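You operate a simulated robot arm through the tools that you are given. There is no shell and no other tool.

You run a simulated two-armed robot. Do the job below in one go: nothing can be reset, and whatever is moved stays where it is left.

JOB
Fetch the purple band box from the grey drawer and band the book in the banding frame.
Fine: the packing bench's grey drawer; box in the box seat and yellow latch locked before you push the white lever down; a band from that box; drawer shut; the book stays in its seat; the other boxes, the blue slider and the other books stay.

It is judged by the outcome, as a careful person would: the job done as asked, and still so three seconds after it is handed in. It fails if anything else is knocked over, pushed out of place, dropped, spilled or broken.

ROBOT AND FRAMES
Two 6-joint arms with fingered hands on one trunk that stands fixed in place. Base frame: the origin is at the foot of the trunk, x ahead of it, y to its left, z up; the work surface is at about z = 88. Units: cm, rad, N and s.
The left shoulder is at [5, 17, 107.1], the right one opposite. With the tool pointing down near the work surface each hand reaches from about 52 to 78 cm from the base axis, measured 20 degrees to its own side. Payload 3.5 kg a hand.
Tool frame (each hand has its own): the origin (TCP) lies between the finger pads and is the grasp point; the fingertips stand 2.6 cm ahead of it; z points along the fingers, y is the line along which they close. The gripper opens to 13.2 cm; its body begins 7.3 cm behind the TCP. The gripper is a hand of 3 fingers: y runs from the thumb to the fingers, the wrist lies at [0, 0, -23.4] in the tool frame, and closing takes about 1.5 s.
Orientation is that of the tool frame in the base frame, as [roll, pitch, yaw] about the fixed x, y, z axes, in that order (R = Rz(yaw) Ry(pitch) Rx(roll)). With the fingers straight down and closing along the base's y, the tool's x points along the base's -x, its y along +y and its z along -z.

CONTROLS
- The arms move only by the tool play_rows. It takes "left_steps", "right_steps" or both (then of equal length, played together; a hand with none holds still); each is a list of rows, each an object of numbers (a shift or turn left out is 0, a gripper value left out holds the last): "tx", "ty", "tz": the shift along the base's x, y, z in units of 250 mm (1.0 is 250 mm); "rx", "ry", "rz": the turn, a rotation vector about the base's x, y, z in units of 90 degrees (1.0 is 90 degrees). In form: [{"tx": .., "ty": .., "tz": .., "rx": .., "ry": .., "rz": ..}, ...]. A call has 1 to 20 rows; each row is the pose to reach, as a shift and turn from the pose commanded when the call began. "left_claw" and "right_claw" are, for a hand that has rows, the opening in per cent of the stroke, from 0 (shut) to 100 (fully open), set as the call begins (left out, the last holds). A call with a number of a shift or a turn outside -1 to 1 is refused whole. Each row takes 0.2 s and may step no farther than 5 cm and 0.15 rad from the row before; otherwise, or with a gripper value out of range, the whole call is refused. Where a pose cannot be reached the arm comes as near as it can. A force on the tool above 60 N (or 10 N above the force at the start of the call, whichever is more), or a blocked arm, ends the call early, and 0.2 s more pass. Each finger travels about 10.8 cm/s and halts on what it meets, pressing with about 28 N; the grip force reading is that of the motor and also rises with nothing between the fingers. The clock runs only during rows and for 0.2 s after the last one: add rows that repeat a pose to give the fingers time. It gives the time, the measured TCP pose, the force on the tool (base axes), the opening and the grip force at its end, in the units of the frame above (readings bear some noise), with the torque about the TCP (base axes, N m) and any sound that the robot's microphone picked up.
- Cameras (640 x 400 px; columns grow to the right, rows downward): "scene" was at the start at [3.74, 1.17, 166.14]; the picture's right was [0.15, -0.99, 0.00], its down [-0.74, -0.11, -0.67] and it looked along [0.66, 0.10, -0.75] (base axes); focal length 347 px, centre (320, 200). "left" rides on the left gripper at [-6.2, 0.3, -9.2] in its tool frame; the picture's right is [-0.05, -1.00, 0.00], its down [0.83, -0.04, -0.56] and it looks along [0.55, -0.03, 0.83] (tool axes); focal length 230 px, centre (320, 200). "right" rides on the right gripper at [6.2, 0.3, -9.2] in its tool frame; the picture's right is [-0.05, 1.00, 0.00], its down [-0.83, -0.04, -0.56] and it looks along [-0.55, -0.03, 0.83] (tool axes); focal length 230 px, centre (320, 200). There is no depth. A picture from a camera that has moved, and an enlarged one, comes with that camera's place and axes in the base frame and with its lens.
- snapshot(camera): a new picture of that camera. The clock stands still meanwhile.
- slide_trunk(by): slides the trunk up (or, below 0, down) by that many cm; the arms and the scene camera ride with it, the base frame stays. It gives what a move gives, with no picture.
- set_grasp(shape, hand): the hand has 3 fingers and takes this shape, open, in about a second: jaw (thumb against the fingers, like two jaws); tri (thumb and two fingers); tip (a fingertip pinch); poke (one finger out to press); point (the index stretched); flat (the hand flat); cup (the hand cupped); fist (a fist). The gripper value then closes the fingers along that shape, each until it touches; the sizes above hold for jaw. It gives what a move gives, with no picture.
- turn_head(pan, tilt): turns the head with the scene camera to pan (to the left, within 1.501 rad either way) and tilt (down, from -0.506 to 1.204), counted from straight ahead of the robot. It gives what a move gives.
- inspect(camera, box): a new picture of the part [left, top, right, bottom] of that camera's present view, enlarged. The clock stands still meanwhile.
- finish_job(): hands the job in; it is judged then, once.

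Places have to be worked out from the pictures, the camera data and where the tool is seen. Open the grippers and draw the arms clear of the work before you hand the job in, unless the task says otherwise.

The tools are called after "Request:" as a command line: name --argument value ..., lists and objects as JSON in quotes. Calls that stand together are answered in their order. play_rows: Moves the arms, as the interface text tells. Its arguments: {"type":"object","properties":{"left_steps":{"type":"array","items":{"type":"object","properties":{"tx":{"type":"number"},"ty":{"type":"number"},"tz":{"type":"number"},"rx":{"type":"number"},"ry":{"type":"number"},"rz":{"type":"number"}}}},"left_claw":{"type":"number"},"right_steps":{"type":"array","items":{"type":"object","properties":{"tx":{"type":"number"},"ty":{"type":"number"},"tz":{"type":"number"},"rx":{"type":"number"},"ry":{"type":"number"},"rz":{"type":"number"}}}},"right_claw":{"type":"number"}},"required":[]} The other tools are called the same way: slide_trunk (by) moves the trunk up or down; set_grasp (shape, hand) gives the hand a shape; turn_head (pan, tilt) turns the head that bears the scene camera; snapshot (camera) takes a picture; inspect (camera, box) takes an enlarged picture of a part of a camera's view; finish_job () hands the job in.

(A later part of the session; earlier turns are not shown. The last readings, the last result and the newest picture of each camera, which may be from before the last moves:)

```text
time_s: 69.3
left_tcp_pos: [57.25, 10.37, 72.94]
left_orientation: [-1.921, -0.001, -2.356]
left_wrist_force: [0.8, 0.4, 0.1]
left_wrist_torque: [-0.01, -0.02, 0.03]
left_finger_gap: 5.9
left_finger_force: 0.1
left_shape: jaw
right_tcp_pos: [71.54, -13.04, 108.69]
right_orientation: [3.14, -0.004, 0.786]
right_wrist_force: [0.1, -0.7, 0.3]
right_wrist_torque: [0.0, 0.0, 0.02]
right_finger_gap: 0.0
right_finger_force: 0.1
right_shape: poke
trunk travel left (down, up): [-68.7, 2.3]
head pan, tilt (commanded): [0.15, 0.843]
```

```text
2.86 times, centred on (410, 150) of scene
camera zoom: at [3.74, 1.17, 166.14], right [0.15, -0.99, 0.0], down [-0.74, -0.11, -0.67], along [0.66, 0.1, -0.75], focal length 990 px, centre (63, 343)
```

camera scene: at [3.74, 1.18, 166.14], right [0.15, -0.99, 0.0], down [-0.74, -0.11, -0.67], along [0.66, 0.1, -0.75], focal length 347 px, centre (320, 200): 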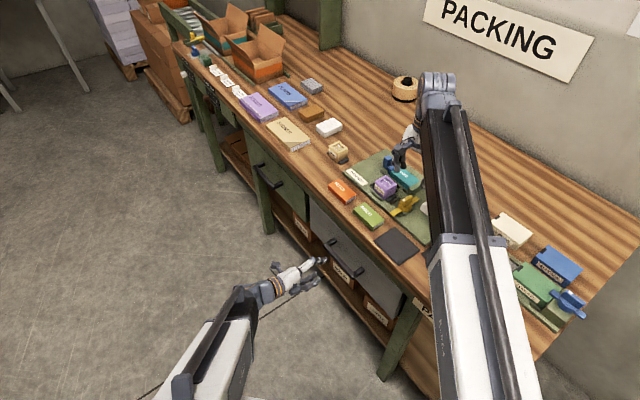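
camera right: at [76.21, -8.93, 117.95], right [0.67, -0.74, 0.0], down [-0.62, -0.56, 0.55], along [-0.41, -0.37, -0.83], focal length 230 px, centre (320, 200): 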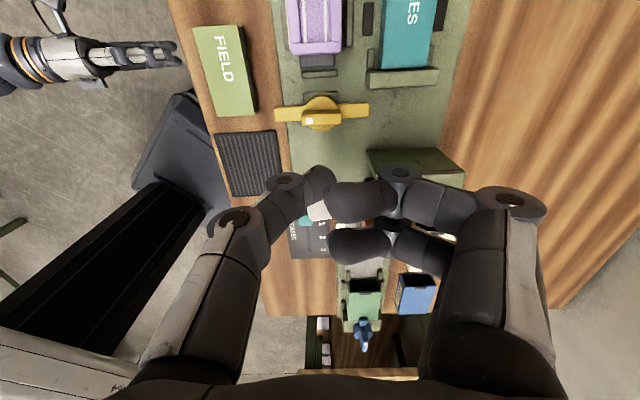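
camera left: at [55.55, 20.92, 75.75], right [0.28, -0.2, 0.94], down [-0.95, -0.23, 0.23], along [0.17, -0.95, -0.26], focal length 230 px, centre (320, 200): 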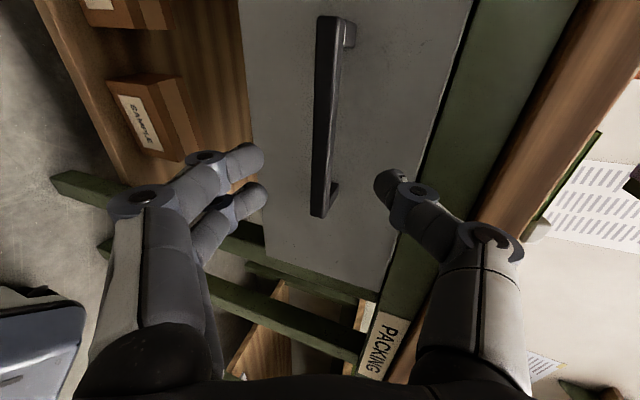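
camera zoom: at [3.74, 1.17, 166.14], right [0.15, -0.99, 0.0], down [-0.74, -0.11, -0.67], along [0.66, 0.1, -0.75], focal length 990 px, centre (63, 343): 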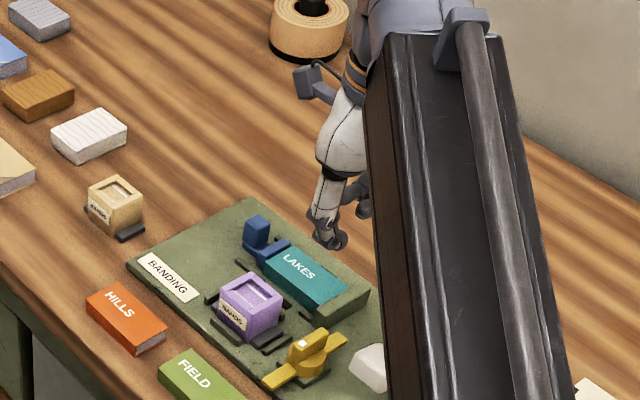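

The poke shape looks like a bunched tip. I try "point" to see whether it gives a single stretched finger.

Request:
set_grasp --shape "point" --hand "right"

Request:
snapshot --camera "right"

Request:
inspect --camera "scene" --box '[360, 80, 480, 200]'

```text
time_s: 70.2
left_tcp_pos: [57.4, 10.32, 72.88]
left_orientation: [-1.921, 0.0, -2.355]
left_wrist_force: [0.1, -0.5, -0.5]
left_wrist_torque: [0.0, 0.04, 0.04]
left_finger_gap: 5.89
left_finger_force: 0.0
left_shape: jaw
right_tcp_pos: [71.52, -13.15, 108.69]
right_orientation: [-3.141, -0.002, 0.788]
right_wrist_force: [-0.1, -0.2, -0.1]
right_wrist_torque: [-0.02, 0.0, 0.01]
right_finger_gap: 0.0
right_finger_force: 0.0
right_shape: point
trunk travel left (down, up): [-68.7, 2.3]
head pan, tilt (commanded): [0.15, 0.843]
```

```text
taken
camera right: at [76.21, -8.93, 117.95], right [0.67, -0.74, 0.0], down [-0.62, -0.56, 0.55], along [-0.41, -0.37, -0.83], focal length 230 px, centre (320, 200)
```

right: 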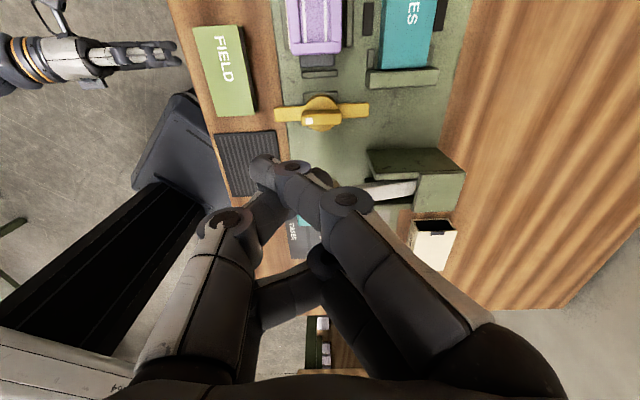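

```text
3.33 times, centred on (420, 140) of scene
camera zoom: at [3.74, 1.17, 166.14], right [0.15, -0.99, 0.0], down [-0.74, -0.11, -0.67], along [0.66, 0.1, -0.75], focal length 1155 px, centre (-13, 400)
```

zoom: 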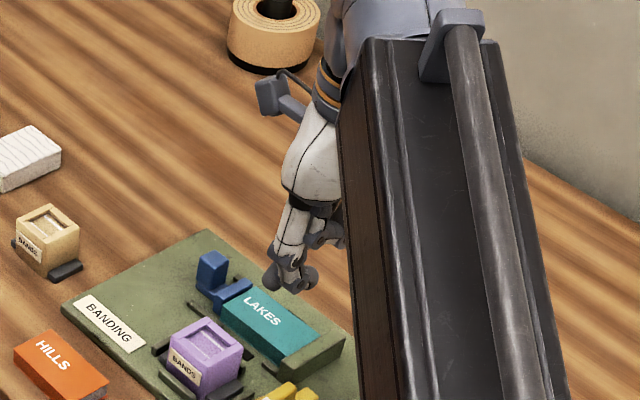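

Neither shape gives a clean single finger. Better plan: jaw fully open, straddling the box, with the thumb alone as a peg on the -s side of the fin to push its near end toward the box. I go back to jaw, turn the hand back and lean it 18° again.

Request:
set_grasp --shape "jaw" --hand "right"

Request:
play_rows --right_steps '[{"tx": 0.008, "ty": 0.018, "rz": 0.091}, {"tx": 0.016, "ty": 0.037, "rz": 0.182}, {"tx": 0.024, "ty": 0.056, "rz": 0.273}, {"tx": 0.03, "ty": 0.075, "rz": 0.364}, {"tx": 0.03, "ty": 0.09, "rz": 0.455}, {"tx": 0.03, "ty": 0.11, "rz": 0.545}, {"tx": 0.03, "ty": 0.13, "rz": 0.636}, {"tx": 0.03, "ty": 0.15, "rz": 0.727}, {"tx": 0.03, "ty": 0.17, "rz": 0.818}, {"tx": 0.03, "ty": 0.19, "rz": 0.909}, {"tx": 0.03, "ty": 0.2, "rz": 1.0}, {"tx": 0.03, "ty": 0.2, "rz": 1.0}]' --right_claw 100

Request:
snapshot --camera "right"

```text
time_s: 71.1
left_tcp_pos: [57.42, 10.33, 72.66]
left_orientation: [-1.921, 0.0, -2.356]
left_wrist_force: [-0.1, -0.2, 0.7]
left_wrist_torque: [0.02, 0.02, 0.02]
left_finger_gap: 5.88
left_finger_force: 0.1
left_shape: jaw
right_tcp_pos: [71.57, -13.0, 108.61]
right_orientation: [-3.141, -0.003, 0.787]
right_wrist_force: [0.2, 0.5, -0.6]
right_wrist_torque: [0.04, 0.0, 0.05]
right_finger_gap: 9.5
right_finger_force: 0.1
right_shape: jaw
trunk travel left (down, up): [-68.7, 2.3]
head pan, tilt (commanded): [0.15, 0.843]
```

```text
time_s: 73.7
left_tcp_pos: [57.36, 10.36, 72.79]
left_orientation: [-1.919, 0.001, -2.354]
left_wrist_force: [-0.3, 0.1, -0.5]
left_wrist_torque: [-0.01, 0.01, 0.0]
left_finger_gap: 5.89
left_finger_force: 0.0
left_shape: jaw
right_tcp_pos: [72.32, -7.99, 108.75]
right_orientation: [3.14, -0.003, 2.359]
right_wrist_force: [-0.6, 0.2, 0.2]
right_wrist_torque: [0.01, -0.05, -0.04]
right_finger_gap: 9.49
right_finger_force: 0.0
right_shape: jaw
trunk travel left (down, up): [-68.7, 2.3]
head pan, tilt (commanded): [0.15, 0.843]
```

```text
taken
camera right: at [68.3, -3.43, 118.04], right [0.74, 0.67, 0.0], down [0.56, -0.62, 0.55], along [0.37, -0.41, -0.83], focal length 230 px, centre (320, 200)
```

right: 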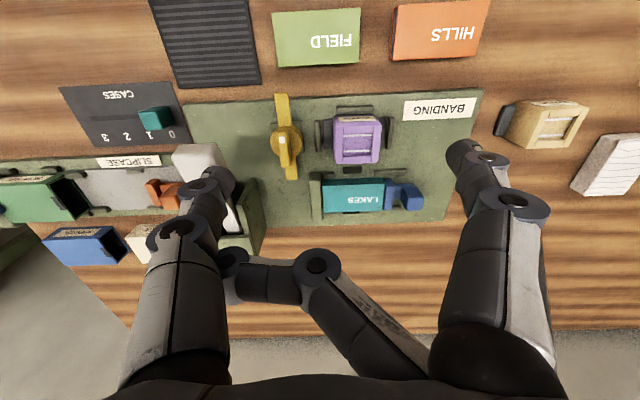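

Coming out of the point shape, one finger got caught against the thumb (gap 9.5 instead of 13.2). I go back through poke and then to jaw to untangle it.

Request:
set_grasp --shape "poke" --hand "right"

Request:
snapshot --camera "right"

```text
time_s: 74.6
left_tcp_pos: [57.33, 10.38, 72.98]
left_orientation: [-1.918, -0.001, -2.357]
left_wrist_force: [0.2, -0.2, 0.0]
left_wrist_torque: [-0.01, 0.01, -0.01]
left_finger_gap: 5.88
left_finger_force: 0.0
left_shape: jaw
right_tcp_pos: [72.35, -8.07, 108.74]
right_orientation: [3.141, -0.004, 2.357]
right_wrist_force: [0.4, -0.7, -0.3]
right_wrist_torque: [0.02, 0.01, 0.05]
right_finger_gap: 0.04
right_finger_force: 0.0
right_shape: poke
trunk travel left (down, up): [-68.7, 2.3]
head pan, tilt (commanded): [0.15, 0.843]
```

```text
taken
camera right: at [68.31, -3.44, 118.04], right [0.74, 0.67, 0.0], down [0.56, -0.62, 0.55], along [0.37, -0.41, -0.83], focal length 230 px, centre (320, 200)
```

right: 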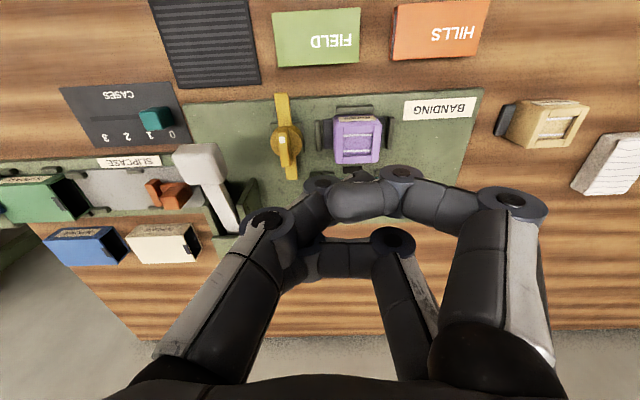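

The second finger is still crossed behind the thumb. I try the flat shape to spread everything.

Request:
set_grasp --shape "flat" --hand "right"

Request:
snapshot --camera "right"

```text
time_s: 75.5
left_tcp_pos: [57.36, 10.31, 72.81]
left_orientation: [-1.921, 0.0, -2.357]
left_wrist_force: [-0.1, -0.1, 0.8]
left_wrist_torque: [0.01, -0.02, 0.01]
left_finger_gap: 5.87
left_finger_force: 0.0
left_shape: jaw
right_tcp_pos: [72.37, -8.03, 108.71]
right_orientation: [-3.141, -0.003, 2.358]
right_wrist_force: [-0.5, 0.3, 0.1]
right_wrist_torque: [0.04, 0.02, 0.03]
right_finger_gap: 0.0
right_finger_force: 0.0
right_shape: flat
trunk travel left (down, up): [-68.7, 2.3]
head pan, tilt (commanded): [0.15, 0.843]
```

```text
taken
camera right: at [68.31, -3.44, 118.04], right [0.74, 0.67, 0.0], down [0.56, -0.62, 0.55], along [0.37, -0.41, -0.83], focal length 230 px, centre (320, 200)
```

right: 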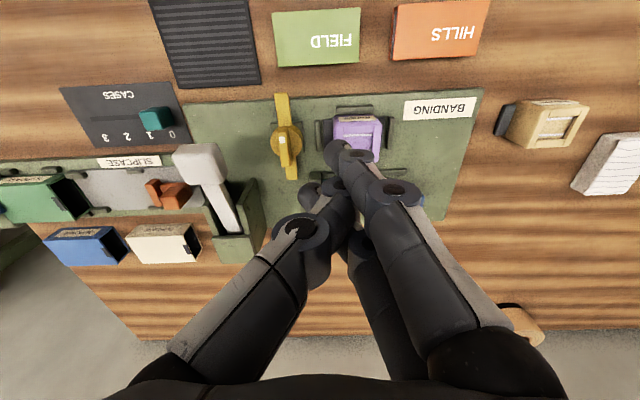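

I zoom in to see how the fingers cross before changing shape again.

Request:
inspect --camera "right" --box '[220, 120, 460, 320]'

Request:
inspect --camera "scene" --box '[370, 100, 450, 180]'

```text
2.00 times, centred on (340, 220) of right
camera zoom: at [68.31, -3.44, 118.04], right [0.74, 0.67, 0.0], down [0.56, -0.62, 0.55], along [0.37, -0.41, -0.83], focal length 460 px, centre (280, 160)
```

zoom: 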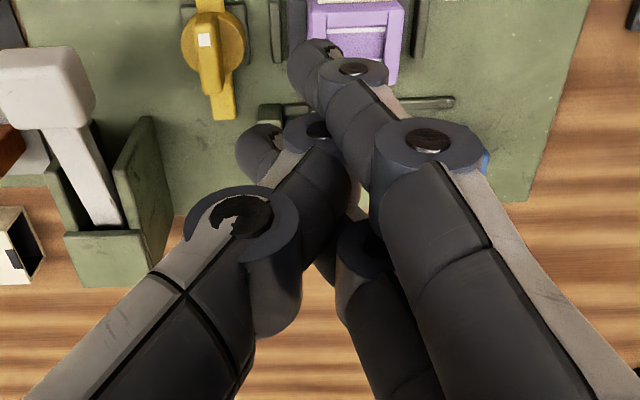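

```text
5.00 times, centred on (410, 140) of scene
camera zoom: at [3.74, 1.18, 166.14], right [0.15, -0.99, 0.0], down [-0.74, -0.11, -0.67], along [0.66, 0.1, -0.75], focal length 1733 px, centre (-130, 500)
```

zoom: 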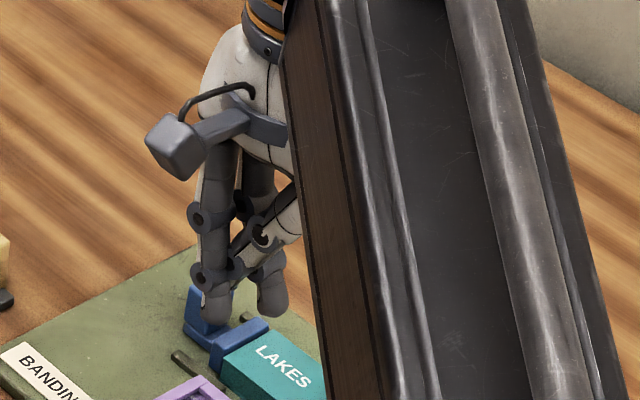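

Finger 2 is crossing the thumb. I set jaw again and then run the claw shut and open so the fingers pass through their normal closed pose.

Request:
set_grasp --shape "jaw" --hand "right"

Request:
snapshot --camera "right"

```text
time_s: 76.4
left_tcp_pos: [57.27, 10.34, 72.79]
left_orientation: [-1.919, 0.0, -2.356]
left_wrist_force: [-0.1, -0.1, 0.6]
left_wrist_torque: [0.01, 0.0, 0.01]
left_finger_gap: 5.89
left_finger_force: 0.1
left_shape: jaw
right_tcp_pos: [72.43, -8.19, 108.93]
right_orientation: [-3.141, -0.003, 2.356]
right_wrist_force: [0.7, 0.5, 0.5]
right_wrist_torque: [0.01, 0.0, 0.03]
right_finger_gap: 13.19
right_finger_force: 0.3
right_shape: jaw
trunk travel left (down, up): [-68.7, 2.3]
head pan, tilt (commanded): [0.15, 0.843]
```

```text
taken
camera right: at [68.31, -3.45, 118.04], right [0.74, 0.67, 0.0], down [0.56, -0.62, 0.55], along [0.37, -0.41, -0.83], focal length 230 px, centre (320, 200)
```

right: 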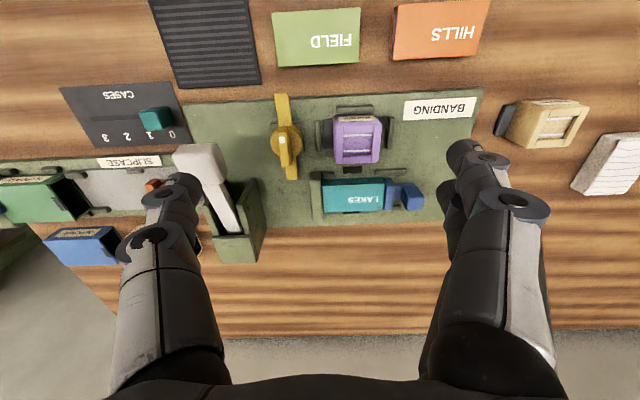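

The hand is back to a clean full opening (13.19 cm). I lean it 18° and move so the thumb hovers just on the lever side of the latch fin.

Request:
play_rows --right_steps '[{"tx": 0.018, "ty": 0.002, "tz": -0.08, "rx": -0.047, "ry": -0.047}, {"tx": 0.035, "ty": 0.004, "tz": -0.18, "rx": -0.094, "ry": -0.094}, {"tx": 0.053, "ty": 0.006, "tz": -0.28, "rx": -0.1414, "ry": -0.1414}, {"tx": 0.053, "ty": 0.006, "tz": -0.34, "rx": -0.1414, "ry": -0.1414}, {"tx": 0.053, "ty": 0.006, "tz": -0.34, "rx": -0.1414, "ry": -0.1414}]' --right_claw 100

Request:
snapshot --camera "right"

Request:
inspect --camera "right" --box '[120, 60, 420, 240]'

Request:
inspect --camera "scene" --box '[360, 140, 460, 230]'

```text
time_s: 77.6
left_tcp_pos: [57.37, 10.36, 72.81]
left_orientation: [-1.918, -0.002, -2.356]
left_wrist_force: [0.3, -0.6, -1.5]
left_wrist_torque: [-0.01, 0.04, 0.0]
left_finger_gap: 5.89
left_finger_force: 0.0
left_shape: jaw
right_tcp_pos: [73.56, -7.88, 100.3]
right_orientation: [-3.141, 0.312, 2.357]
right_wrist_force: [-0.2, 0.1, -0.6]
right_wrist_torque: [-0.01, 0.0, 0.01]
right_finger_gap: 13.19
right_finger_force: 0.2
right_shape: jaw
trunk travel left (down, up): [-68.7, 2.3]
head pan, tilt (commanded): [0.15, 0.843]
```

```text
taken
camera right: at [67.79, -1.52, 107.24], right [0.74, 0.67, 0.02], down [0.41, -0.47, 0.78], along [0.53, -0.57, -0.62], focal length 230 px, centre (320, 200)
```

right: 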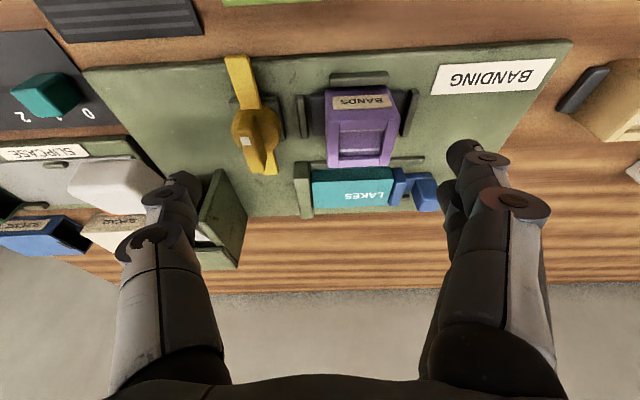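

```text
2.13 times, centred on (270, 150) of right
camera zoom: at [67.79, -1.52, 107.24], right [0.74, 0.67, 0.02], down [0.41, -0.47, 0.78], along [0.53, -0.57, -0.62], focal length 491 px, centre (427, 307)
```

zoom: 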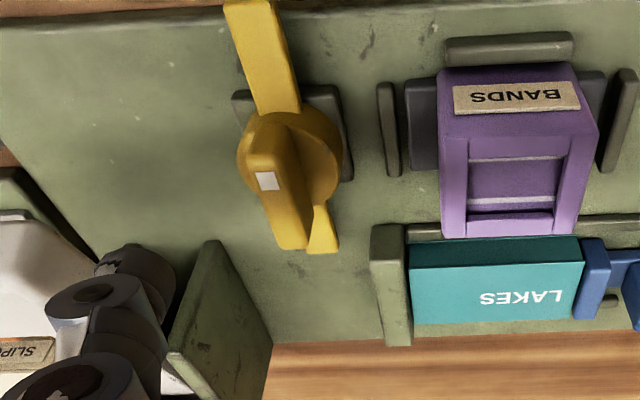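

```text
4.44 times, centred on (410, 185) of scene
camera zoom: at [3.74, 1.17, 166.14], right [0.15, -0.99, 0.0], down [-0.74, -0.11, -0.67], along [0.66, 0.1, -0.75], focal length 1540 px, centre (-80, 267)
```

zoom: 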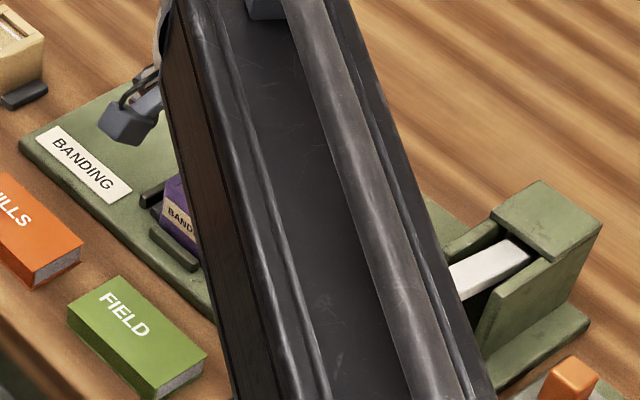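

The thumb is about 1 cm to the lever side of the fin, the other fingers clear the box on its far side, and the lever is clear. I lower the hand so the thumb tip comes down beside the fin, TCP z≈94.7.

Request:
play_rows --right_steps '[{"tz": -0.08}, {"tz": -0.15}, {"tz": -0.2}, {"tz": -0.224}, {"tz": -0.224}]'

Request:
inspect --camera "right" --box '[120, 60, 420, 240]'

```text
time_s: 78.8
left_tcp_pos: [57.4, 10.33, 72.85]
left_orientation: [-1.922, 0.0, -2.355]
left_wrist_force: [-0.1, -0.7, -0.1]
left_wrist_torque: [0.05, 0.01, -0.02]
left_finger_gap: 5.87
left_finger_force: 0.0
left_shape: jaw
right_tcp_pos: [73.76, -7.88, 94.57]
right_orientation: [3.141, 0.311, 2.36]
right_wrist_force: [-0.2, 0.6, -1.1]
right_wrist_torque: [-0.02, -0.02, -0.01]
right_finger_gap: 13.19
right_finger_force: 0.1
right_shape: jaw
trunk travel left (down, up): [-68.7, 2.3]
head pan, tilt (commanded): [0.15, 0.843]
```

```text
2.13 times, centred on (270, 150) of right
camera zoom: at [67.88, -1.49, 101.48], right [0.74, 0.67, 0.02], down [0.41, -0.47, 0.78], along [0.53, -0.57, -0.62], focal length 491 px, centre (427, 307)
```

zoom: 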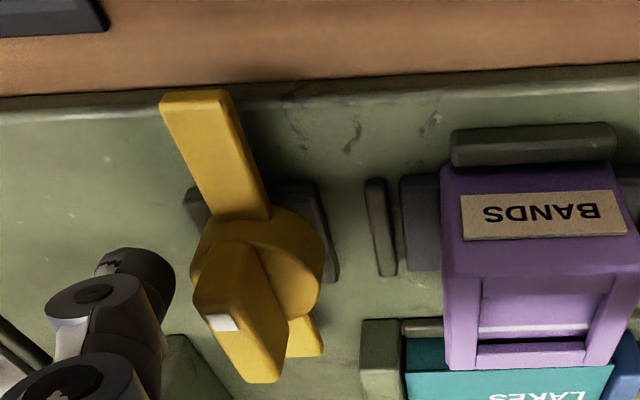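

The thumb tip is beside the fin with no contact. I push the near end of the fin along an arc toward the box, halfway first, watching the forces.

Request:
play_rows --right_steps '[{"tx": 0.009, "ty": 0.008}, {"tx": 0.0178, "ty": 0.0167}, {"tx": 0.0204, "ty": 0.027}, {"tx": 0.0229, "ty": 0.0376}, {"tx": 0.028, "ty": 0.047}, {"tx": 0.0328, "ty": 0.0566}, {"tx": 0.04, "ty": 0.0644}, {"tx": 0.0478, "ty": 0.0721}, {"tx": 0.0478, "ty": 0.0721}]'

Request:
inspect --camera "right" --box '[120, 60, 420, 240]'

```text
time_s: 80.8
left_tcp_pos: [57.42, 10.38, 72.93]
left_orientation: [-1.919, -0.001, -2.356]
left_wrist_force: [0.6, -0.4, 0.2]
left_wrist_torque: [0.0, -0.03, -0.05]
left_finger_gap: 5.91
left_finger_force: 0.1
left_shape: jaw
right_tcp_pos: [74.84, -6.07, 94.69]
right_orientation: [-3.141, 0.309, 2.358]
right_wrist_force: [-1.9, -1.8, -0.1]
right_wrist_torque: [-0.02, 0.03, 0.02]
right_finger_gap: 13.21
right_finger_force: 0.1
right_shape: jaw
trunk travel left (down, up): [-68.7, 2.3]
head pan, tilt (commanded): [0.15, 0.843]
```

```text
2.13 times, centred on (270, 150) of right
camera zoom: at [69.07, 0.31, 101.57], right [0.74, 0.67, 0.02], down [0.41, -0.47, 0.78], along [0.53, -0.57, -0.62], focal length 491 px, centre (427, 307)
```

zoom: 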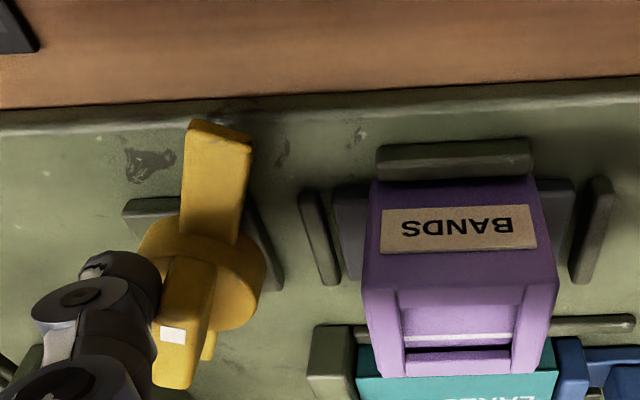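

The latch turns clockwise easily, with about 2.5 N of resistance. I continue along the arc.

Request:
play_rows --right_steps '[{"tx": 0.009, "ty": 0.006}, {"tx": 0.0184, "ty": 0.0116}, {"tx": 0.029, "ty": 0.0148}, {"tx": 0.039, "ty": 0.0176}, {"tx": 0.05, "ty": 0.018}, {"tx": 0.0605, "ty": 0.0181}, {"tx": 0.0605, "ty": 0.0181}]'

Request:
inspect --camera "right" --box '[120, 60, 420, 240]'

```text
time_s: 82.4
left_tcp_pos: [57.36, 10.39, 72.83]
left_orientation: [-1.919, 0.001, -2.357]
left_wrist_force: [-0.5, 0.6, 0.2]
left_wrist_torque: [0.01, 0.01, 0.0]
left_finger_gap: 5.9
left_finger_force: 0.1
left_shape: jaw
right_tcp_pos: [76.16, -5.7, 94.52]
right_orientation: [-3.141, 0.311, 2.358]
right_wrist_force: [-4.4, 0.7, 0.0]
right_wrist_torque: [0.0, 0.08, -0.41]
right_finger_gap: 13.21
right_finger_force: 0.1
right_shape: jaw
trunk travel left (down, up): [-68.7, 2.3]
head pan, tilt (commanded): [0.15, 0.843]
```

```text
2.13 times, centred on (270, 150) of right
camera zoom: at [70.42, 0.79, 101.51], right [0.74, 0.67, 0.02], down [0.41, -0.47, 0.78], along [0.53, -0.57, -0.62], focal length 491 px, centre (427, 307)
```

zoom: 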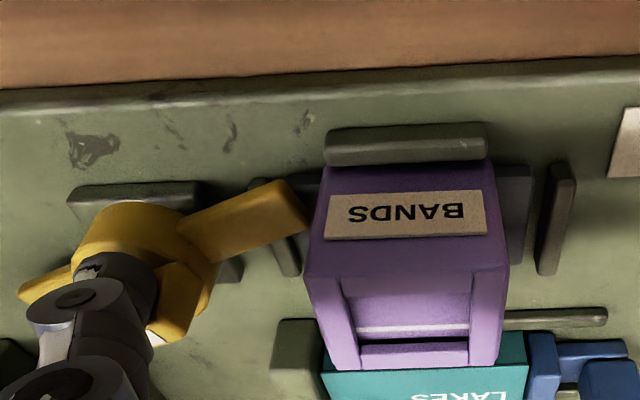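

The latch is at about 65–70° now, its arm over the box's foot. I keep pushing the fin inward to bring it the rest of the way to its stop.

Request:
play_rows --right_steps '[{"tx": 0.008, "ty": -0.004}, {"tx": 0.014, "ty": -0.01}, {"tx": 0.02, "ty": -0.016}, {"tx": 0.026, "ty": -0.022}, {"tx": 0.026, "ty": -0.022}]'

Request:
inspect --camera "right" --box '[120, 60, 420, 240]'

```text
time_s: 83.6
left_tcp_pos: [57.17, 10.4, 72.9]
left_orientation: [-1.918, 0.0, -2.356]
left_wrist_force: [-0.5, -0.4, 0.2]
left_wrist_torque: [-0.04, -0.03, 0.02]
left_finger_gap: 5.88
left_finger_force: 0.1
left_shape: jaw
right_tcp_pos: [76.75, -5.8, 94.7]
right_orientation: [3.141, 0.306, 2.356]
right_wrist_force: [-25.9, 25.0, -5.1]
right_wrist_torque: [0.84, 0.12, -3.15]
right_finger_gap: 13.23
right_finger_force: 0.0
right_shape: jaw
trunk travel left (down, up): [-68.7, 2.3]
head pan, tilt (commanded): [0.15, 0.843]
```

```text
2.13 times, centred on (270, 150) of right
camera zoom: at [70.88, 0.67, 101.58], right [0.74, 0.67, 0.02], down [0.41, -0.47, 0.78], along [0.53, -0.57, -0.63], focal length 491 px, centre (427, 307)
```

zoom: 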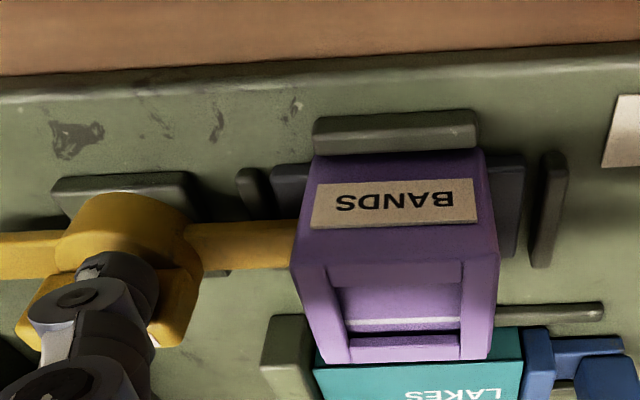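

The bar now lies along the bench over the box's foot and the push-back rose to about 36 N, so the latch is at its stop. I back the thumb off and lift the hand clear to check it.

Request:
play_rows --right_steps '[{"tx": -0.014, "ty": 0.014}, {"tx": -0.03, "ty": 0.03}, {"tx": -0.035, "ty": 0.035, "tz": 0.08}, {"tx": -0.035, "ty": 0.035, "tz": 0.22}, {"tx": -0.05, "ty": 0.03, "tz": 0.36}, {"tx": -0.1, "ty": 0.02, "tz": 0.48}, {"tx": -0.1, "ty": 0.02, "tz": 0.48}]'

Request:
snapshot --camera "right"

Request:
inspect --camera "right" --box '[160, 60, 420, 240]'

```text
time_s: 85.2
left_tcp_pos: [57.25, 10.29, 72.72]
left_orientation: [-1.921, 0.0, -2.356]
left_wrist_force: [-0.1, -0.2, 0.2]
left_wrist_torque: [-0.02, -0.05, -0.03]
left_finger_gap: 5.89
left_finger_force: 0.0
left_shape: jaw
right_tcp_pos: [74.59, -5.75, 106.54]
right_orientation: [3.141, 0.309, 2.357]
right_wrist_force: [0.2, 0.5, 0.0]
right_wrist_torque: [0.0, 0.0, 0.02]
right_finger_gap: 13.19
right_finger_force: 0.1
right_shape: jaw
trunk travel left (down, up): [-68.7, 2.3]
head pan, tilt (commanded): [0.15, 0.843]
```

```text
taken
camera right: at [68.8, 0.65, 113.53], right [0.74, 0.67, 0.02], down [0.41, -0.47, 0.78], along [0.53, -0.57, -0.62], focal length 230 px, centre (320, 200)
```

right: 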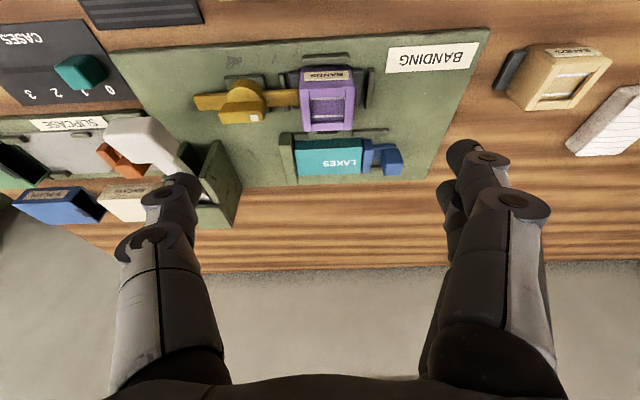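

```text
2.22 times, centred on (290, 150) of right
camera zoom: at [68.8, 0.65, 113.53], right [0.74, 0.67, 0.02], down [0.41, -0.47, 0.78], along [0.53, -0.57, -0.62], focal length 511 px, centre (387, 311)
```

zoom: 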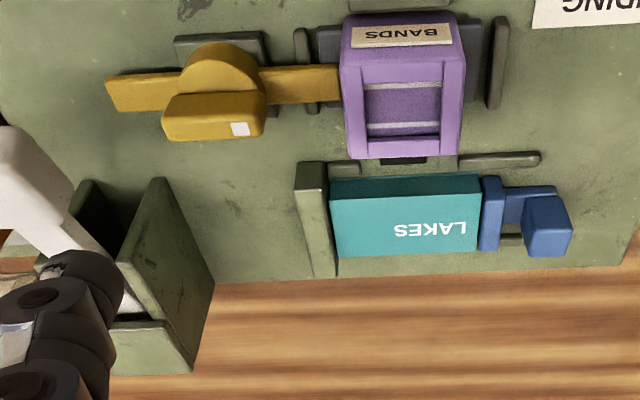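

The latch lies fully across with its marked arm over the box's foot. Next is the lever. I close the hand and move it above the white knob to measure it before pressing.

Request:
play_rows --right_steps '[{"tx": -0.09, "ty": -0.12, "tz": 0.02}, {"tx": -0.18, "ty": -0.25, "tz": 0.02}, {"tx": -0.27, "ty": -0.37, "tz": 0.02}, {"tx": -0.36, "ty": -0.494, "tz": 0.02}, {"tx": -0.36, "ty": -0.494, "tz": 0.02}, {"tx": -0.36, "ty": -0.494, "tz": 0.02}, {"tx": -0.36, "ty": -0.494, "tz": 0.02}]' --right_claw 0

Request:
snapshot --camera "right"

Request:
inspect --camera "scene" --box '[360, 130, 500, 250]'

```text
time_s: 86.8
left_tcp_pos: [57.33, 10.27, 72.87]
left_orientation: [-1.921, 0.001, -2.358]
left_wrist_force: [0.8, 0.4, 0.2]
left_wrist_torque: [0.02, -0.03, 0.0]
left_finger_gap: 5.88
left_finger_force: 0.1
left_shape: jaw
right_tcp_pos: [65.57, -18.14, 106.93]
right_orientation: [-3.141, 0.311, 2.359]
right_wrist_force: [-0.2, -0.6, 0.2]
right_wrist_torque: [-0.03, 0.01, 0.0]
right_finger_gap: 0.0
right_finger_force: 28.0
right_shape: jaw
trunk travel left (down, up): [-68.7, 2.3]
head pan, tilt (commanded): [0.15, 0.843]
```

```text
taken
camera right: at [59.71, -11.73, 113.94], right [0.74, 0.67, 0.02], down [0.41, -0.47, 0.78], along [0.53, -0.57, -0.62], focal length 230 px, centre (320, 200)
```

right: 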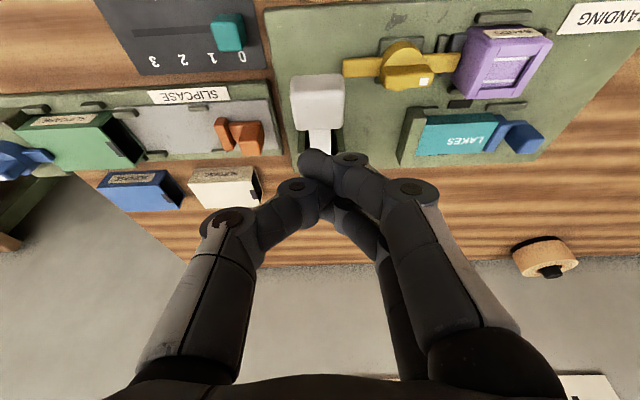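

```text
3.33 times, centred on (430, 190) of scene
camera zoom: at [3.73, 1.17, 166.14], right [0.15, -0.99, 0.0], down [-0.74, -0.11, -0.67], along [0.66, 0.1, -0.75], focal length 1155 px, centre (-47, 233)
```

zoom: 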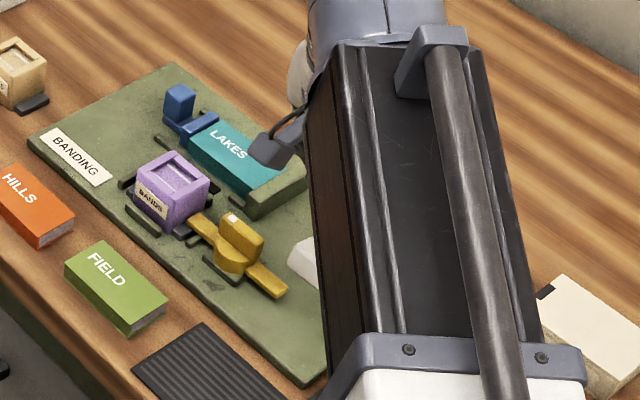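

I zoom on the knob to find its top centre relative to the fingertip.

Request:
inspect --camera "right" --box '[240, 50, 400, 190]'

```text
2.86 times, centred on (320, 120) of right
camera zoom: at [59.71, -11.73, 113.94], right [0.74, 0.67, 0.02], down [0.41, -0.47, 0.78], along [0.53, -0.57, -0.62], focal length 657 px, centre (320, 429)
```

zoom: 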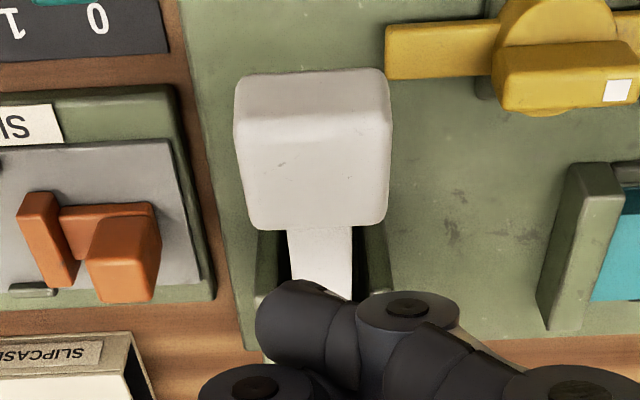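

The knob's top spans s≈31.7–35.5, w≈58–61, at z≈98.5. I position the closed fingertips over it and come down to just about touching.

Request:
play_rows --right_steps '[{"tx": 0.03, "ty": -0.027, "tz": -0.05}, {"tx": 0.03, "ty": -0.027, "tz": -0.11}, {"tx": 0.03, "ty": -0.027, "tz": -0.16}, {"tx": 0.03, "ty": -0.027, "tz": -0.18}, {"tx": 0.03, "ty": -0.027, "tz": -0.18}]'

Request:
snapshot --camera "right"

```text
time_s: 88.0
left_tcp_pos: [57.33, 10.15, 72.91]
left_orientation: [-1.919, 0.001, -2.356]
left_wrist_force: [0.3, -0.5, -0.2]
left_wrist_torque: [-0.03, 0.01, 0.02]
left_finger_gap: 5.88
left_finger_force: 0.0
left_shape: jaw
right_tcp_pos: [66.41, -18.91, 102.47]
right_orientation: [3.14, 0.311, 2.358]
right_wrist_force: [-0.6, 0.5, 0.7]
right_wrist_torque: [0.01, -0.02, 0.0]
right_finger_gap: 0.0
right_finger_force: 27.9
right_shape: jaw
trunk travel left (down, up): [-68.7, 2.3]
head pan, tilt (commanded): [0.15, 0.843]
```

```text
taken
camera right: at [60.43, -12.43, 109.47], right [0.74, 0.67, 0.02], down [0.41, -0.47, 0.78], along [0.53, -0.57, -0.62], focal length 230 px, centre (320, 200)
```

right: 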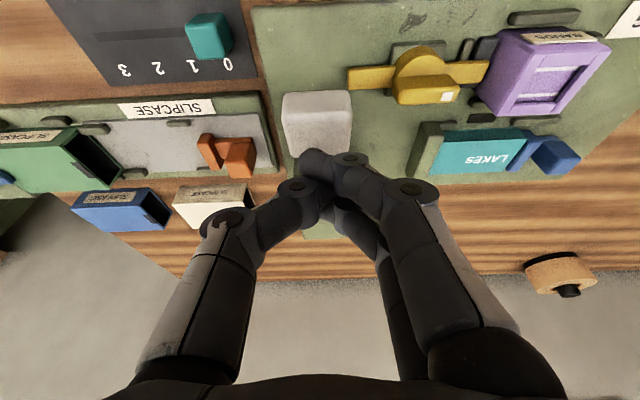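

The fingertip is over the knob, just above it. I press down gradually, drifting slightly inward to follow the lever's arc.

Request:
play_rows --right_steps '[{"tz": -0.03}, {"tz": -0.05}, {"tx": 0.001, "ty": -0.001, "tz": -0.07}, {"tx": 0.002, "ty": -0.002, "tz": -0.09}, {"tx": 0.003, "ty": -0.003, "tz": -0.11}, {"tx": 0.004, "ty": -0.004, "tz": -0.13}]'

Request:
snapshot --camera "right"

```text
time_s: 89.4
left_tcp_pos: [57.35, 10.25, 73.03]
left_orientation: [-1.919, 0.0, -2.356]
left_wrist_force: [0.4, -0.1, -0.3]
left_wrist_torque: [0.0, 0.01, -0.03]
left_finger_gap: 5.87
left_finger_force: 0.1
left_shape: jaw
right_tcp_pos: [66.5, -18.77, 99.41]
right_orientation: [3.14, 0.311, 2.357]
right_wrist_force: [0.3, 0.1, 2.4]
right_wrist_torque: [0.0, 0.04, 0.0]
right_finger_gap: 0.02
right_finger_force: 28.4
right_shape: jaw
trunk travel left (down, up): [-68.7, 2.3]
head pan, tilt (commanded): [0.15, 0.843]
```

```text
taken
camera right: at [60.52, -12.44, 106.32], right [0.74, 0.67, 0.02], down [0.41, -0.47, 0.78], along [0.53, -0.57, -0.62], focal length 230 px, centre (320, 200)
```

right: 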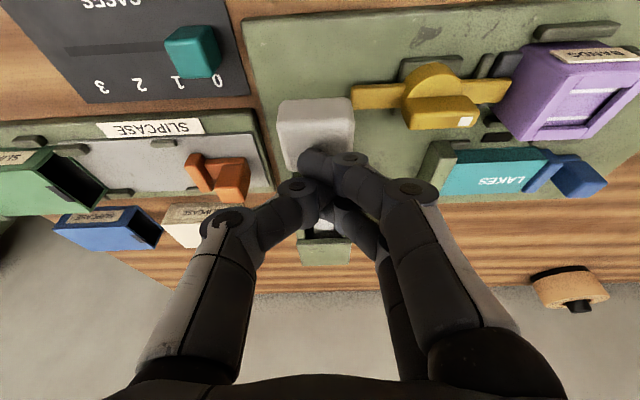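

There's light contact at 2.4 N. I keep pressing down.

Request:
play_rows --right_steps '[{"tx": 0.002, "ty": -0.002, "tz": -0.02}, {"tx": 0.004, "ty": -0.004, "tz": -0.04}, {"tx": 0.006, "ty": -0.006, "tz": -0.06}, {"tx": 0.008, "ty": -0.008, "tz": -0.08}, {"tx": 0.01, "ty": -0.01, "tz": -0.1}, {"tx": 0.012, "ty": -0.012, "tz": -0.12}]'

Request:
snapshot --camera "right"

```text
time_s: 90.8
left_tcp_pos: [57.36, 10.44, 72.87]
left_orientation: [-1.92, 0.0, -2.359]
left_wrist_force: [0.3, 0.3, 0.4]
left_wrist_torque: [-0.02, -0.03, 0.04]
left_finger_gap: 5.87
left_finger_force: 0.0
left_shape: jaw
right_tcp_pos: [66.68, -19.1, 96.39]
right_orientation: [3.142, 0.312, 2.358]
right_wrist_force: [-1.7, 1.5, 3.3]
right_wrist_torque: [0.03, 0.09, -0.03]
right_finger_gap: 0.0
right_finger_force: 28.2
right_shape: jaw
trunk travel left (down, up): [-68.7, 2.3]
head pan, tilt (commanded): [0.15, 0.843]
```

```text
taken
camera right: at [60.83, -12.75, 103.3], right [0.74, 0.67, 0.02], down [0.41, -0.47, 0.78], along [0.53, -0.57, -0.62], focal length 230 px, centre (320, 200)
```

right: 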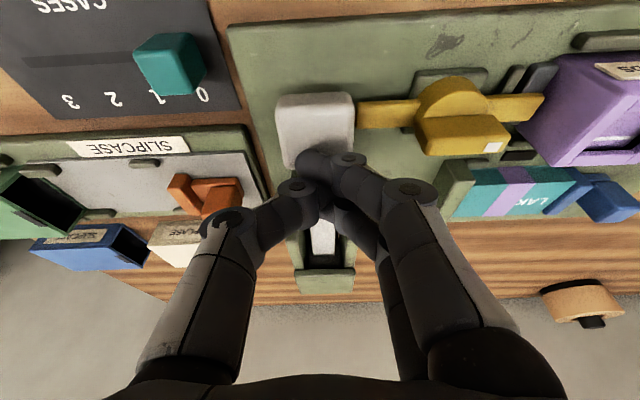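

A purple band has appeared around the book. I push the lever the rest of the way to its stop, gently.

Request:
play_rows --right_steps '[{"tx": 0.002, "ty": -0.002, "tz": -0.012}, {"tx": 0.004, "ty": -0.004, "tz": -0.024}, {"tx": 0.006, "ty": -0.006, "tz": -0.036}, {"tx": 0.008, "ty": -0.008, "tz": -0.048}]'

Request:
snapshot --camera "right"

```text
time_s: 91.8
left_tcp_pos: [57.33, 10.32, 73.0]
left_orientation: [-1.918, 0.001, -2.358]
left_wrist_force: [-0.2, -0.6, 0.1]
left_wrist_torque: [0.0, 0.0, -0.04]
left_finger_gap: 5.89
left_finger_force: 0.1
left_shape: jaw
right_tcp_pos: [66.88, -19.45, 95.28]
right_orientation: [3.141, 0.313, 2.357]
right_wrist_force: [-5.9, 2.9, 13.4]
right_wrist_torque: [0.11, 0.14, 0.03]
right_finger_gap: 0.01
right_finger_force: 28.1
right_shape: jaw
trunk travel left (down, up): [-68.7, 2.3]
head pan, tilt (commanded): [0.15, 0.843]
```

```text
taken
camera right: at [60.95, -12.96, 102.19], right [0.74, 0.67, 0.02], down [0.41, -0.47, 0.78], along [0.53, -0.57, -0.62], focal length 230 px, centre (320, 200)
```

right: 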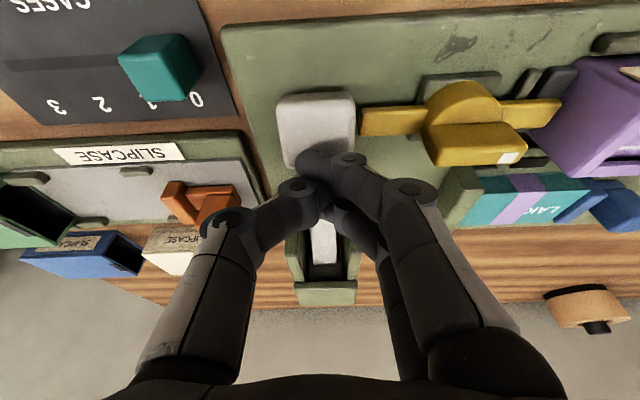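

The lever is at its stop at 13 N, and the purple band sits around the LAKES book. I lift the hand slowly, straight up off the knob.

Request:
play_rows --right_steps '[{"tz": 0.02}, {"tz": 0.05}, {"tx": -0.005, "ty": 0.005, "tz": 0.1}, {"tx": -0.01, "ty": 0.01, "tz": 0.18}, {"tx": -0.02, "ty": 0.02, "tz": 0.28}, {"tx": -0.03, "ty": 0.03, "tz": 0.4}, {"tx": -0.04, "ty": 0.04, "tz": 0.5}, {"tx": -0.04, "ty": 0.04, "tz": 0.5}]'

Request:
snapshot --camera "right"

Request:
inspect --camera "right" --box '[260, 30, 560, 200]'

```text
time_s: 93.6
left_tcp_pos: [57.35, 10.37, 72.87]
left_orientation: [-1.92, 0.0, -2.356]
left_wrist_force: [-0.5, 0.1, -0.3]
left_wrist_torque: [0.0, 0.03, -0.01]
left_finger_gap: 5.88
left_finger_force: 0.1
left_shape: jaw
right_tcp_pos: [65.94, -18.5, 107.75]
right_orientation: [-3.141, 0.312, 2.358]
right_wrist_force: [0.2, -0.4, 0.0]
right_wrist_torque: [0.0, 0.02, -0.01]
right_finger_gap: 0.0
right_finger_force: 28.1
right_shape: jaw
trunk travel left (down, up): [-68.7, 2.3]
head pan, tilt (commanded): [0.15, 0.843]
```

```text
taken
camera right: at [60.1, -11.98, 114.68], right [0.74, 0.67, 0.01], down [0.41, -0.47, 0.78], along [0.53, -0.57, -0.62], focal length 230 px, centre (320, 200)
```

right: 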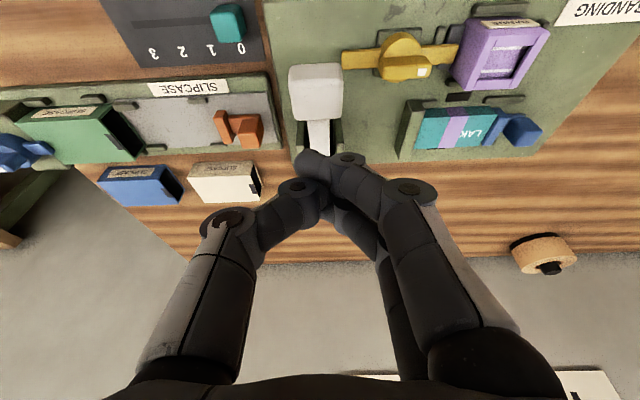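

```text
2.13 times, centred on (410, 115) of right
camera zoom: at [60.1, -11.98, 114.68], right [0.74, 0.67, 0.01], down [0.41, -0.47, 0.78], along [0.53, -0.57, -0.62], focal length 491 px, centre (128, 381)
```

zoom: 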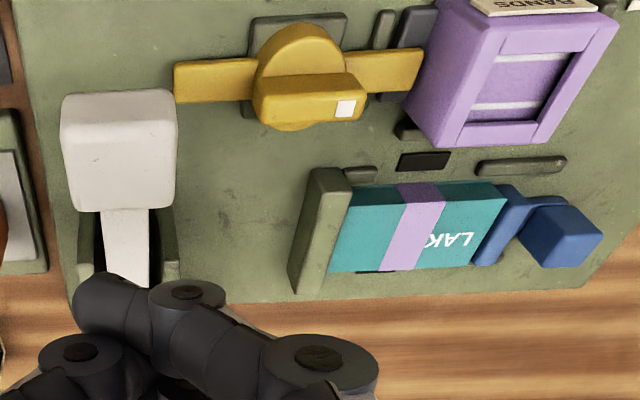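

The purple band is around the LAKES book in its seat, the lever has sprung back, the latch is locked and the box is in place. Now I open the right hand, raise it to its parking area, and back the left hand away from the drawer.

Request:
play_rows --right_steps '[{"tz": 0.12}, {"tx": -0.02, "ty": 0.0, "tz": 0.24, "rx": 0.035, "ry": 0.035}, {"tx": -0.07, "ty": -0.02, "tz": 0.36, "rx": 0.07, "ry": 0.07}, {"tx": -0.12, "ty": -0.04, "tz": 0.46, "rx": 0.105, "ry": 0.105}, {"tx": -0.18, "ty": -0.06, "tz": 0.54, "rx": 0.1414, "ry": 0.1414}, {"tx": -0.22, "ty": -0.08, "tz": 0.57, "rx": 0.1414, "ry": 0.1414}, {"tx": -0.22, "ty": -0.08, "tz": 0.57, "rx": 0.1414, "ry": 0.1414}]' --left_steps '[{"tx": -0.05, "ty": 0.05, "tz": 0.01}, {"tx": -0.12, "ty": 0.12, "tz": 0.03}, {"tx": -0.2, "ty": 0.2, "tz": 0.06}, {"tx": -0.28, "ty": 0.28, "tz": 0.1}, {"tx": -0.28, "ty": 0.3, "tz": 0.25}, {"tx": -0.28, "ty": 0.32, "tz": 0.42}, {"tx": -0.28, "ty": 0.34, "tz": 0.58}]' --right_claw 100 --left_claw 100

Request:
snapshot --camera "scene"

Request:
snapshot --camera "right"

```text
time_s: 95.2
left_tcp_pos: [50.57, 18.5, 87.76]
left_orientation: [-1.919, -0.001, -2.359]
left_wrist_force: [-0.1, 0.0, -0.6]
left_wrist_torque: [0.02, 0.0, -0.01]
left_finger_gap: 13.19
left_finger_force: 0.1
left_shape: jaw
right_tcp_pos: [60.63, -20.47, 121.87]
right_orientation: [3.141, -0.003, 2.358]
right_wrist_force: [-0.4, 0.4, 0.2]
right_wrist_torque: [0.01, -0.01, 0.04]
right_finger_gap: 13.18
right_finger_force: 0.0
right_shape: jaw
trunk travel left (down, up): [-68.7, 2.3]
head pan, tilt (commanded): [0.15, 0.843]
```

```text
taken
camera scene: at [3.73, 1.17, 166.14], right [0.15, -0.99, 0.0], down [-0.74, -0.11, -0.67], along [0.66, 0.1, -0.75], focal length 347 px, centre (320, 200)
```

scene: 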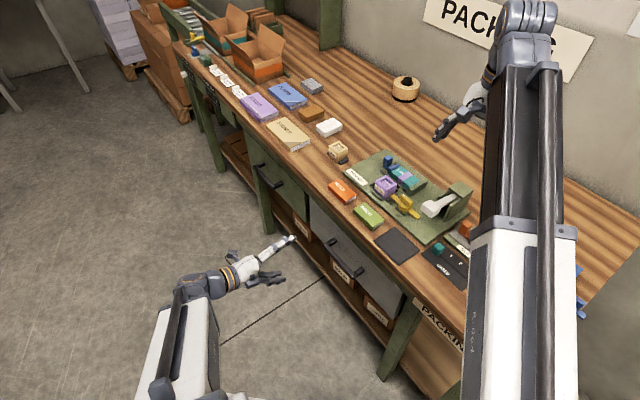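

```text
taken
camera right: at [56.52, -15.78, 131.18], right [0.74, 0.67, 0.0], down [0.56, -0.62, 0.55], along [0.37, -0.41, -0.83], focal length 230 px, centre (320, 200)
```

right: 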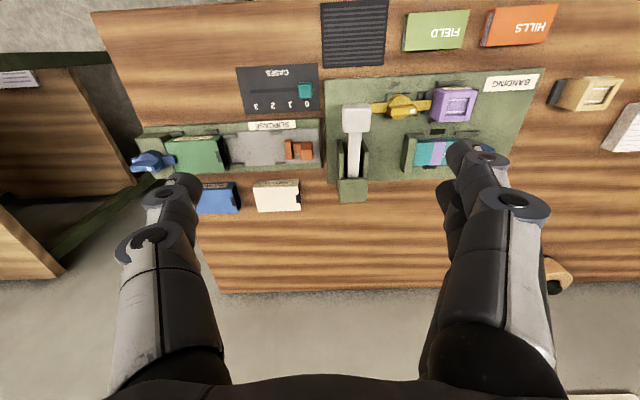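

Everything looks in place. I inspect the frame and drawer closely and bring the left arm up and away to its parking height.

Request:
play_rows --left_steps '[{"tz": 0.16, "ty": 0.02}, {"tz": 0.32, "ty": 0.05}, {"tz": 0.48, "ty": 0.08}, {"tz": 0.64, "ty": 0.1}, {"tz": 0.8, "ty": 0.12}, {"tz": 0.8, "ty": 0.12}]'

Request:
inspect --camera "scene" --box '[340, 130, 480, 230]'

Request:
inspect --camera "scene" --box '[240, 130, 440, 310]'

Request:
inspect --camera "right" --box '[320, 60, 480, 170]'

```text
time_s: 96.6
left_tcp_pos: [55.39, 24.84, 106.72]
left_orientation: [-1.921, 0.0, -2.358]
left_wrist_force: [-0.6, 0.1, -0.4]
left_wrist_torque: [0.03, 0.03, 0.01]
left_finger_gap: 13.19
left_finger_force: 0.1
left_shape: jaw
left hand out of reach, approached as far as the arm can: row 1, 2, 3, 4, 5, 6
right_tcp_pos: [60.5, -20.48, 121.84]
right_orientation: [-3.14, -0.005, 2.358]
right_wrist_force: [-0.1, -0.4, 0.1]
right_wrist_torque: [0.05, 0.01, 0.0]
right_finger_gap: 13.17
right_finger_force: 0.0
right_shape: jaw
trunk travel left (down, up): [-68.7, 2.3]
head pan, tilt (commanded): [0.15, 0.843]
```

```text
4.00 times, centred on (410, 180) of scene
camera zoom: at [3.74, 1.18, 166.14], right [0.15, -0.99, 0.0], down [-0.74, -0.11, -0.67], along [0.66, 0.1, -0.75], focal length 1386 px, centre (-40, 280)
```

zoom: 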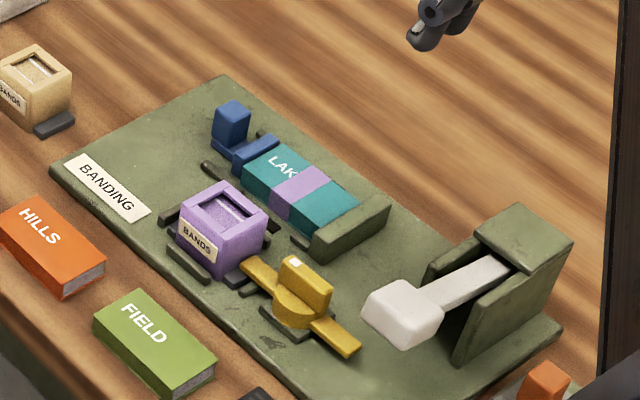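

```text
2.22 times, centred on (340, 220) of scene
camera zoom: at [3.74, 1.18, 166.14], right [0.15, -0.99, 0.0], down [-0.74, -0.11, -0.67], along [0.66, 0.1, -0.75], focal length 770 px, centre (276, 156)
```

zoom: 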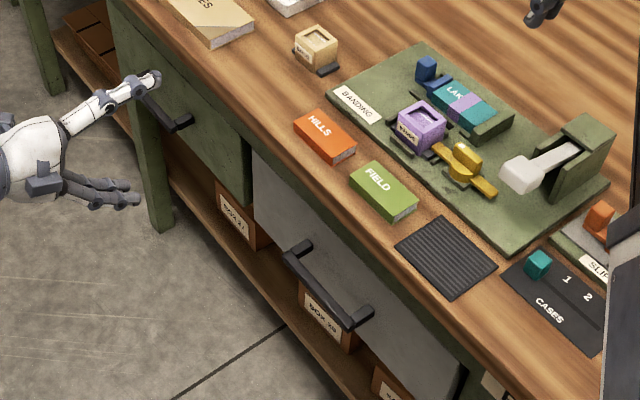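

```text
3.64 times, centred on (400, 115) of right
camera zoom: at [56.54, -15.76, 131.16], right [0.74, 0.67, 0.0], down [0.56, -0.62, 0.55], along [0.37, -0.41, -0.83], focal length 837 px, centre (29, 509)
```

zoom: 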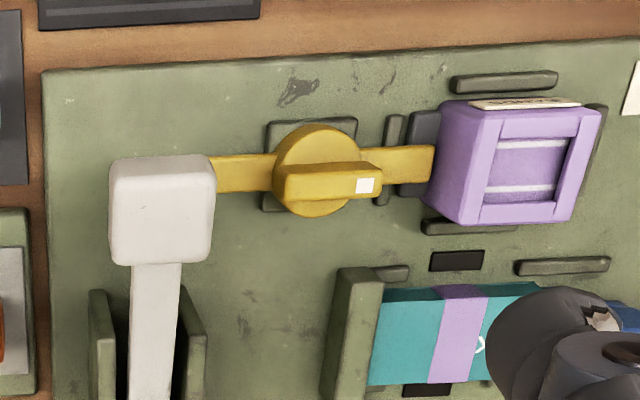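

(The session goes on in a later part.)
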